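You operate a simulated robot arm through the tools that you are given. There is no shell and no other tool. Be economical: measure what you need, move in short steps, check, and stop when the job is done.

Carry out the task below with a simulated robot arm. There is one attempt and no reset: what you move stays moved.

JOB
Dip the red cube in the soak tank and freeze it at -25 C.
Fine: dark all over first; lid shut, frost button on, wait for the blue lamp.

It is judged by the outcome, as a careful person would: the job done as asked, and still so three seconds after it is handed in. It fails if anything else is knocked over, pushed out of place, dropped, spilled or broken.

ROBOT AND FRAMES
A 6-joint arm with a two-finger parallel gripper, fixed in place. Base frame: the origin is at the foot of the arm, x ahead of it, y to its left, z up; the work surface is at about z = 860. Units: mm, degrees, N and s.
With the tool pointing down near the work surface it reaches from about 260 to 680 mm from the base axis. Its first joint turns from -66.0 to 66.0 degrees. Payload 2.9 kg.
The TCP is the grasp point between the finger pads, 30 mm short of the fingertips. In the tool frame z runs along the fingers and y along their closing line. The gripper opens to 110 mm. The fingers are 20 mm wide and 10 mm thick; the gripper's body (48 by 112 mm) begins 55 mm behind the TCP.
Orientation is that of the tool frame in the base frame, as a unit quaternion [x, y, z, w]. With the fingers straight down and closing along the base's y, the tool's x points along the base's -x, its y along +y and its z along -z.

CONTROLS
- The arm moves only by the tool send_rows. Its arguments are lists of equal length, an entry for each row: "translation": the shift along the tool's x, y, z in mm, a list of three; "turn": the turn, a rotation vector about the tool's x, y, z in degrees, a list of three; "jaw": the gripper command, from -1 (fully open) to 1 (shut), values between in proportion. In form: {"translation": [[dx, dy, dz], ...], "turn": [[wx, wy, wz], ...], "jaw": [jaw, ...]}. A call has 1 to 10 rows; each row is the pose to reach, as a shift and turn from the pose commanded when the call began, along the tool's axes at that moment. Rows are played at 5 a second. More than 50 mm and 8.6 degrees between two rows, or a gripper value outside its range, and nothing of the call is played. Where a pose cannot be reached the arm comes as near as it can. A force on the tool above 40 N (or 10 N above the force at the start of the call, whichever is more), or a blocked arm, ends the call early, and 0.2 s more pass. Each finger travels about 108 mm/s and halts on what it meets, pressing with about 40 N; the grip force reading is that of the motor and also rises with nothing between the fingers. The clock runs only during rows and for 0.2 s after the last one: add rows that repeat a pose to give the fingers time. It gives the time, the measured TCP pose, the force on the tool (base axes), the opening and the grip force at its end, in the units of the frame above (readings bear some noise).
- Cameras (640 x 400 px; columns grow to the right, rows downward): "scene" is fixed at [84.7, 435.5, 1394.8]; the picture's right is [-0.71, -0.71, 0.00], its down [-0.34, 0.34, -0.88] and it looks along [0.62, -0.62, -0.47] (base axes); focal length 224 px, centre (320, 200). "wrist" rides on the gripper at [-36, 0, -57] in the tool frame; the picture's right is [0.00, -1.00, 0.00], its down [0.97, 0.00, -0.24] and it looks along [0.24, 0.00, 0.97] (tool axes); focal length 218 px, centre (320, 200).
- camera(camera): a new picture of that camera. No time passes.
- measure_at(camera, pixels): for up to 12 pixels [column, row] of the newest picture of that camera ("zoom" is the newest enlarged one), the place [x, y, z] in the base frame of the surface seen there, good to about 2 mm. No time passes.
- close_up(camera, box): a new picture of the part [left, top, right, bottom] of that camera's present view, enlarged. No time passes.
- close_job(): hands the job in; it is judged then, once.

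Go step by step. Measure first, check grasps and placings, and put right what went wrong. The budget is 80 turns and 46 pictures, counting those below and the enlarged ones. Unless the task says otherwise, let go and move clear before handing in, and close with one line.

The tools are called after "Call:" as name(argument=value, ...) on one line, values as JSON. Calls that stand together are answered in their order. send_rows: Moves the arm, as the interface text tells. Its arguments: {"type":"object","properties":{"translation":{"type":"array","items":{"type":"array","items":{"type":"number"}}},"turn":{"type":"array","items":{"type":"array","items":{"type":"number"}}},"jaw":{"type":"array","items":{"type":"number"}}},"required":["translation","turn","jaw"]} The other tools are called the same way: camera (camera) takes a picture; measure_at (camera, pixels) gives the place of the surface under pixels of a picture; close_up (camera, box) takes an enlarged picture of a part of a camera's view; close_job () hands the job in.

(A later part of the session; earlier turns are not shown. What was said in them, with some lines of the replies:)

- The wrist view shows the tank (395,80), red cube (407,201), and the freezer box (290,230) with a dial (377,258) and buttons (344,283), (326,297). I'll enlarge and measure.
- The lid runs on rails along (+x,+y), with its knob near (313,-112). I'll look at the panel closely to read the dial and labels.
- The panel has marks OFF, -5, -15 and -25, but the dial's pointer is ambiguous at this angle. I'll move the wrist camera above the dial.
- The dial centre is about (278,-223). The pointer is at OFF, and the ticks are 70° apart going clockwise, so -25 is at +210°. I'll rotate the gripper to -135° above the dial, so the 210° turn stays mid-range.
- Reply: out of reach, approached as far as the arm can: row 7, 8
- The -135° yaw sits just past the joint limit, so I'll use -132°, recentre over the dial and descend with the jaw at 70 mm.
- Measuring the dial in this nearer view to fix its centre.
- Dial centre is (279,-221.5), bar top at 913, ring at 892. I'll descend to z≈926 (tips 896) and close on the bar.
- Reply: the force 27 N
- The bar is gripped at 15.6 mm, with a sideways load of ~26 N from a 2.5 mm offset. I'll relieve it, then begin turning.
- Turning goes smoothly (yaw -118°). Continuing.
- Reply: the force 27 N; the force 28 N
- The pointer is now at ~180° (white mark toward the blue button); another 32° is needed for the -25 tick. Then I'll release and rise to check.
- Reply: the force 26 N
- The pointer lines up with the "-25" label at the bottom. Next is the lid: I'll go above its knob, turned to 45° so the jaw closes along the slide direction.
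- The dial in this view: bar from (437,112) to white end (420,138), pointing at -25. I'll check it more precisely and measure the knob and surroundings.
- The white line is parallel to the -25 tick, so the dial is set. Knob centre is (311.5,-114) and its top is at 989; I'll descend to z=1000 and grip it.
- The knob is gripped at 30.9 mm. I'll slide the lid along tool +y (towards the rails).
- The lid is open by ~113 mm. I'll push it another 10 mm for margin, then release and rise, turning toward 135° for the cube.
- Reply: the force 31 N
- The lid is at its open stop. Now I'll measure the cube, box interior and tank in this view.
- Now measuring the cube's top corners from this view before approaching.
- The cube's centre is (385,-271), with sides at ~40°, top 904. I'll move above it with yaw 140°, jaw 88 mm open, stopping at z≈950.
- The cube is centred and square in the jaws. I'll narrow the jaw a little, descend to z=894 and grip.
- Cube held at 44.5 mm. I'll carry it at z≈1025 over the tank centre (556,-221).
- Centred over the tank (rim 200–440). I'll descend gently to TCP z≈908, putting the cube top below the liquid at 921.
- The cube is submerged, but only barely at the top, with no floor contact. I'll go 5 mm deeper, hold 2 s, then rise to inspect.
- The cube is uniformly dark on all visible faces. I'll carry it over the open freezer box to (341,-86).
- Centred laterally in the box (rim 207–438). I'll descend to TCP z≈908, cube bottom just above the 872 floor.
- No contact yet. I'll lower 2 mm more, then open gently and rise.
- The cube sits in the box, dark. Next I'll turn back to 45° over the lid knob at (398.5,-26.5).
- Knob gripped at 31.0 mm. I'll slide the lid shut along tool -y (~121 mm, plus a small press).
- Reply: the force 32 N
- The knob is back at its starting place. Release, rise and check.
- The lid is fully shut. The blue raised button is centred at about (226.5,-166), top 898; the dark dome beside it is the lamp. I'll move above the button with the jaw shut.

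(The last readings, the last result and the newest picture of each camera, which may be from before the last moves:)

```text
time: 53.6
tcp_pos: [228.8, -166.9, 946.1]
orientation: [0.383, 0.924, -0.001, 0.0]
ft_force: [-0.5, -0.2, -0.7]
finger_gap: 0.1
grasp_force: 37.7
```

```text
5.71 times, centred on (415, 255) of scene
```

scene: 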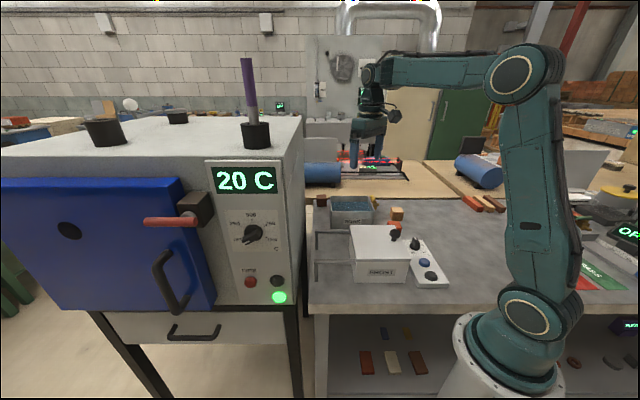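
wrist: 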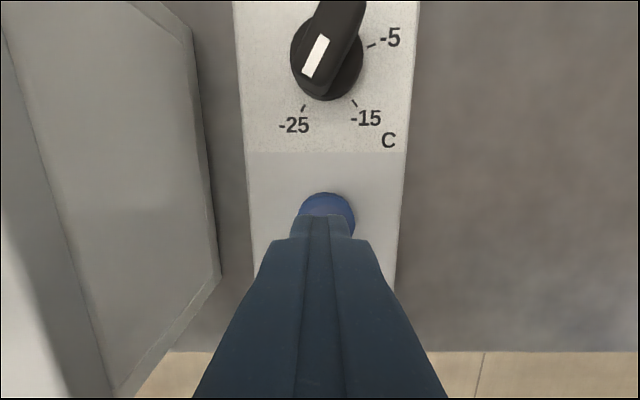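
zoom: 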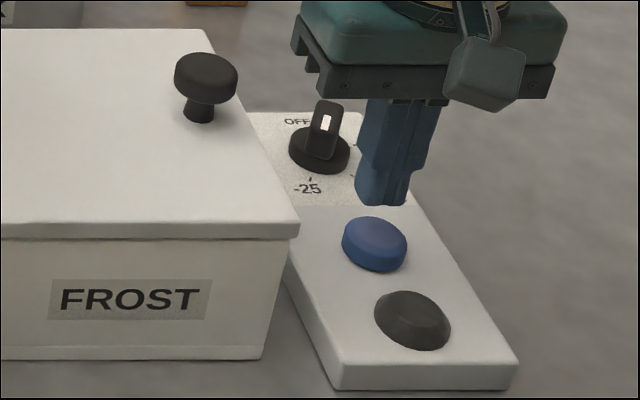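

I'm slightly off the button (about 3 mm). Before pressing, I'll verify the dial angle accurately from 3D points.

Call:
close_up(camera="wrist", box=[260, 0, 420, 160])

Call:
measure_at(camera="wrist", pixels=[[323, 37], [308, 75], [303, 108], [353, 103], [372, 44], [292, 60], [361, 62], [326, 98], [320, 210], [330, 200], [352, 205], [236, 10]])

```text
2.50 times, centred on (340, 80) of wrist
```

zoom: 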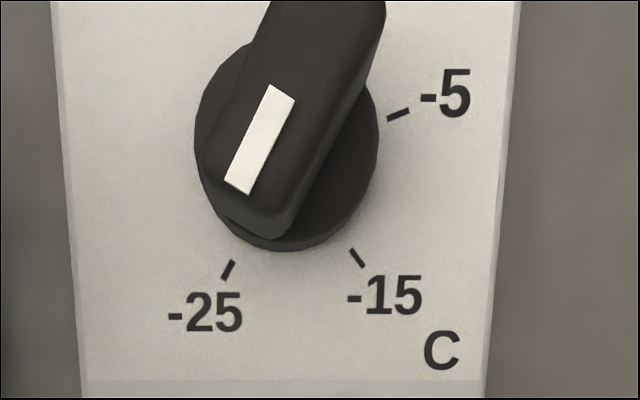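

```text
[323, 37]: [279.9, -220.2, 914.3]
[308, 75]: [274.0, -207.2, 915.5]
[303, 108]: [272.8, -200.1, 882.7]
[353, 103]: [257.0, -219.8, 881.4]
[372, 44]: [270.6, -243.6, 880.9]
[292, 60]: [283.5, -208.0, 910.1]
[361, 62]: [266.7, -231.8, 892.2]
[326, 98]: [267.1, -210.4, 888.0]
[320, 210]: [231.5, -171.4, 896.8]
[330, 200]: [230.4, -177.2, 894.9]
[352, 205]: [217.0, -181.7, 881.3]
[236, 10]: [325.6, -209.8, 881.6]
```

The pointer mark is parallel to the -25 tick (25.6° vs 25.2°), so it is good. Now I'll press the blue button gently.

Call:
send_rows(translation=[[1.5, -3.8, 0], [1.5, -3.8, 10], [1.5, -3.8, 16], [1.5, -3.8, 19], [1.5, -3.8, 22], [1.5, -3.8, 24]], turn=[[0, 0, 0], [0, 0, 0], [0, 0, 0], [0, 0, 0], [0, 0, 0], [0, 0, 0]], jaw=[1, 1, 1, 1, 1, 1])

Call:
close_up(camera="scene", box=[380, 220, 450, 290])

```text
time: 55.0
tcp_pos: [225.1, -168.6, 922.3]
orientation: [0.382, 0.924, 0.0, 0.001]
ft_force: [0.0, -1.5, 3.2]
finger_gap: 0.0
grasp_force: 37.6
```

```text
5.71 times, centred on (415, 255) of scene
```

zoom: 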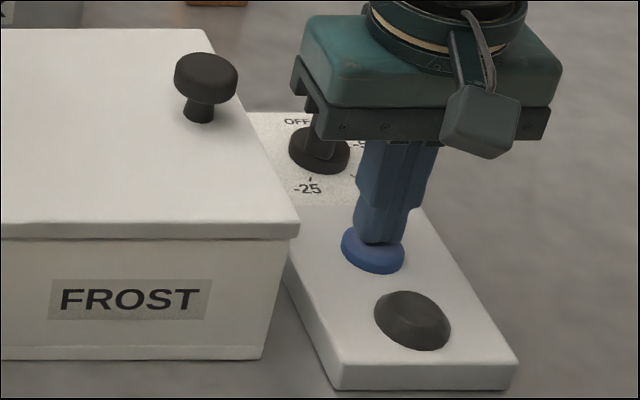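

Contact with only 3 N and the lamp is still dark. I'll press 3 mm further without letting go.

Call:
send_rows(translation=[[0, 0, 1.5], [0, 0, 3], [0, 0, 3]], turn=[[0, 0, 0], [0, 0, 0], [0, 0, 0]], jaw=[1, 1, 1])

Call:
send_rows(translation=[[0, 0, -10], [0, 0, -30], [0, 0, -60], [0, 0, -100], [0, 0, -130], [0, 0, -130]], turn=[[0, 0, 0], [0, 0, 0], [0, 0, 0], [0, 0, 0], [0, 0, 0], [0, 0, 0]], jaw=[1, 1, 1, 1, 1, 1])

Call:
close_up(camera="scene", box=[380, 220, 450, 290])

```text
time: 55.8
tcp_pos: [223.8, -167.3, 920.0]
orientation: [0.383, 0.924, 0.0, 0.001]
ft_force: [-1.0, 0.4, 21.4]
finger_gap: 0.0
grasp_force: 37.5
```

```text
time: 57.2
tcp_pos: [224.7, -167.7, 1049.0]
orientation: [0.383, 0.924, 0.0, -0.001]
ft_force: [0.3, -0.2, -1.0]
finger_gap: 0.0
grasp_force: 37.4
```

```text
5.71 times, centred on (415, 255) of scene
```

zoom: 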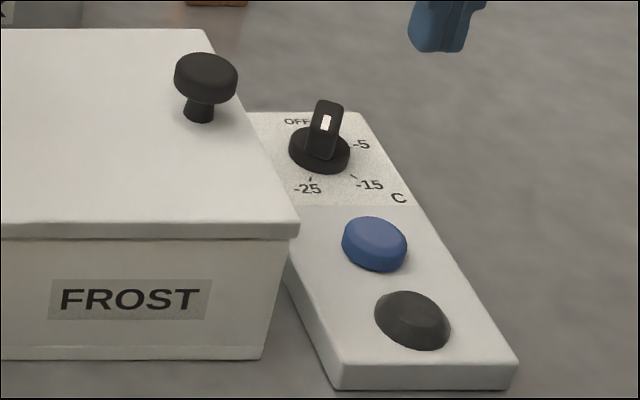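

The button bottomed out (21 N) and sprang back; the lamp is dark so far. I'll wait clear for several seconds.

Call:
send_rows(translation=[[0, 0, 0], [0, 0, 0], [0, 0, 0], [0, 0, 0], [0, 0, 0], [0, 0, 0], [0, 0, 0], [0, 0, 0], [0, 0, 0], [0, 0, 0]], turn=[[0, 0, 0], [0, 0, 0], [0, 0, 0], [0, 0, 0], [0, 0, 0], [0, 0, 0], [0, 0, 0], [0, 0, 0], [0, 0, 0], [0, 0, 0]], jaw=[1, 1, 1, 1, 1, 1, 1, 1, 1, 1])

Call:
send_rows(translation=[[0, 0, 0], [0, 0, 0], [0, 0, 0], [0, 0, 0], [0, 0, 0], [0, 0, 0], [0, 0, 0], [0, 0, 0], [0, 0, 0], [0, 0, 0]], turn=[[0, 0, 0], [0, 0, 0], [0, 0, 0], [0, 0, 0], [0, 0, 0], [0, 0, 0], [0, 0, 0], [0, 0, 0], [0, 0, 0], [0, 0, 0]], jaw=[1, 1, 1, 1, 1, 1, 1, 1, 1, 1])

Call:
send_rows(translation=[[0, 0, 0], [0, 0, 0], [0, 0, 0], [0, 0, 0], [0, 0, 0], [0, 0, 0], [0, 0, 0], [0, 0, 0], [0, 0, 0], [0, 0, 0]], turn=[[0, 0, 0], [0, 0, 0], [0, 0, 0], [0, 0, 0], [0, 0, 0], [0, 0, 0], [0, 0, 0], [0, 0, 0], [0, 0, 0], [0, 0, 0]], jaw=[1, 1, 1, 1, 1, 1, 1, 1, 1, 1])

Call:
close_up(camera="scene", box=[340, 200, 450, 290])

```text
time: 59.4
tcp_pos: [223.3, -167.9, 1048.6]
orientation: [0.383, 0.924, -0.001, 0.0]
ft_force: [1.1, 0.4, 0.1]
finger_gap: 0.0
grasp_force: 37.9
```

```text
time: 61.6
tcp_pos: [222.5, -168.5, 1048.0]
orientation: [0.383, 0.924, 0.0, 0.0]
ft_force: [-0.1, 0.5, 0.1]
finger_gap: 0.0
grasp_force: 37.9
```

```text
time: 63.8
tcp_pos: [223.3, -167.4, 1047.9]
orientation: [0.383, 0.924, 0.0, 0.0]
ft_force: [0.2, -0.9, 0.7]
finger_gap: 0.0
grasp_force: 37.6
```

```text
4.44 times, centred on (395, 245) of scene
```

zoom: 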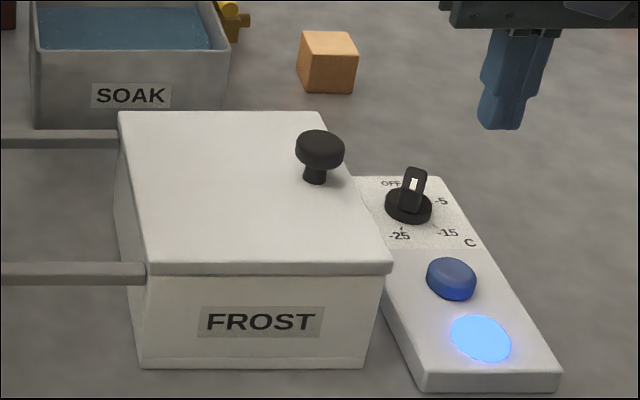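

The blue lamp is lit at (480,338) in the enlarged picture. The lid is shut, the dial is at -25 and the arm is clear, so I'm handing in.

Call:
close_job()

```text
The job is handed in.
```

The red cube was soaked until dark on every face I could see, then frozen with the dial at -25 C and the lid shut; the blue lamp was on when I handed in.
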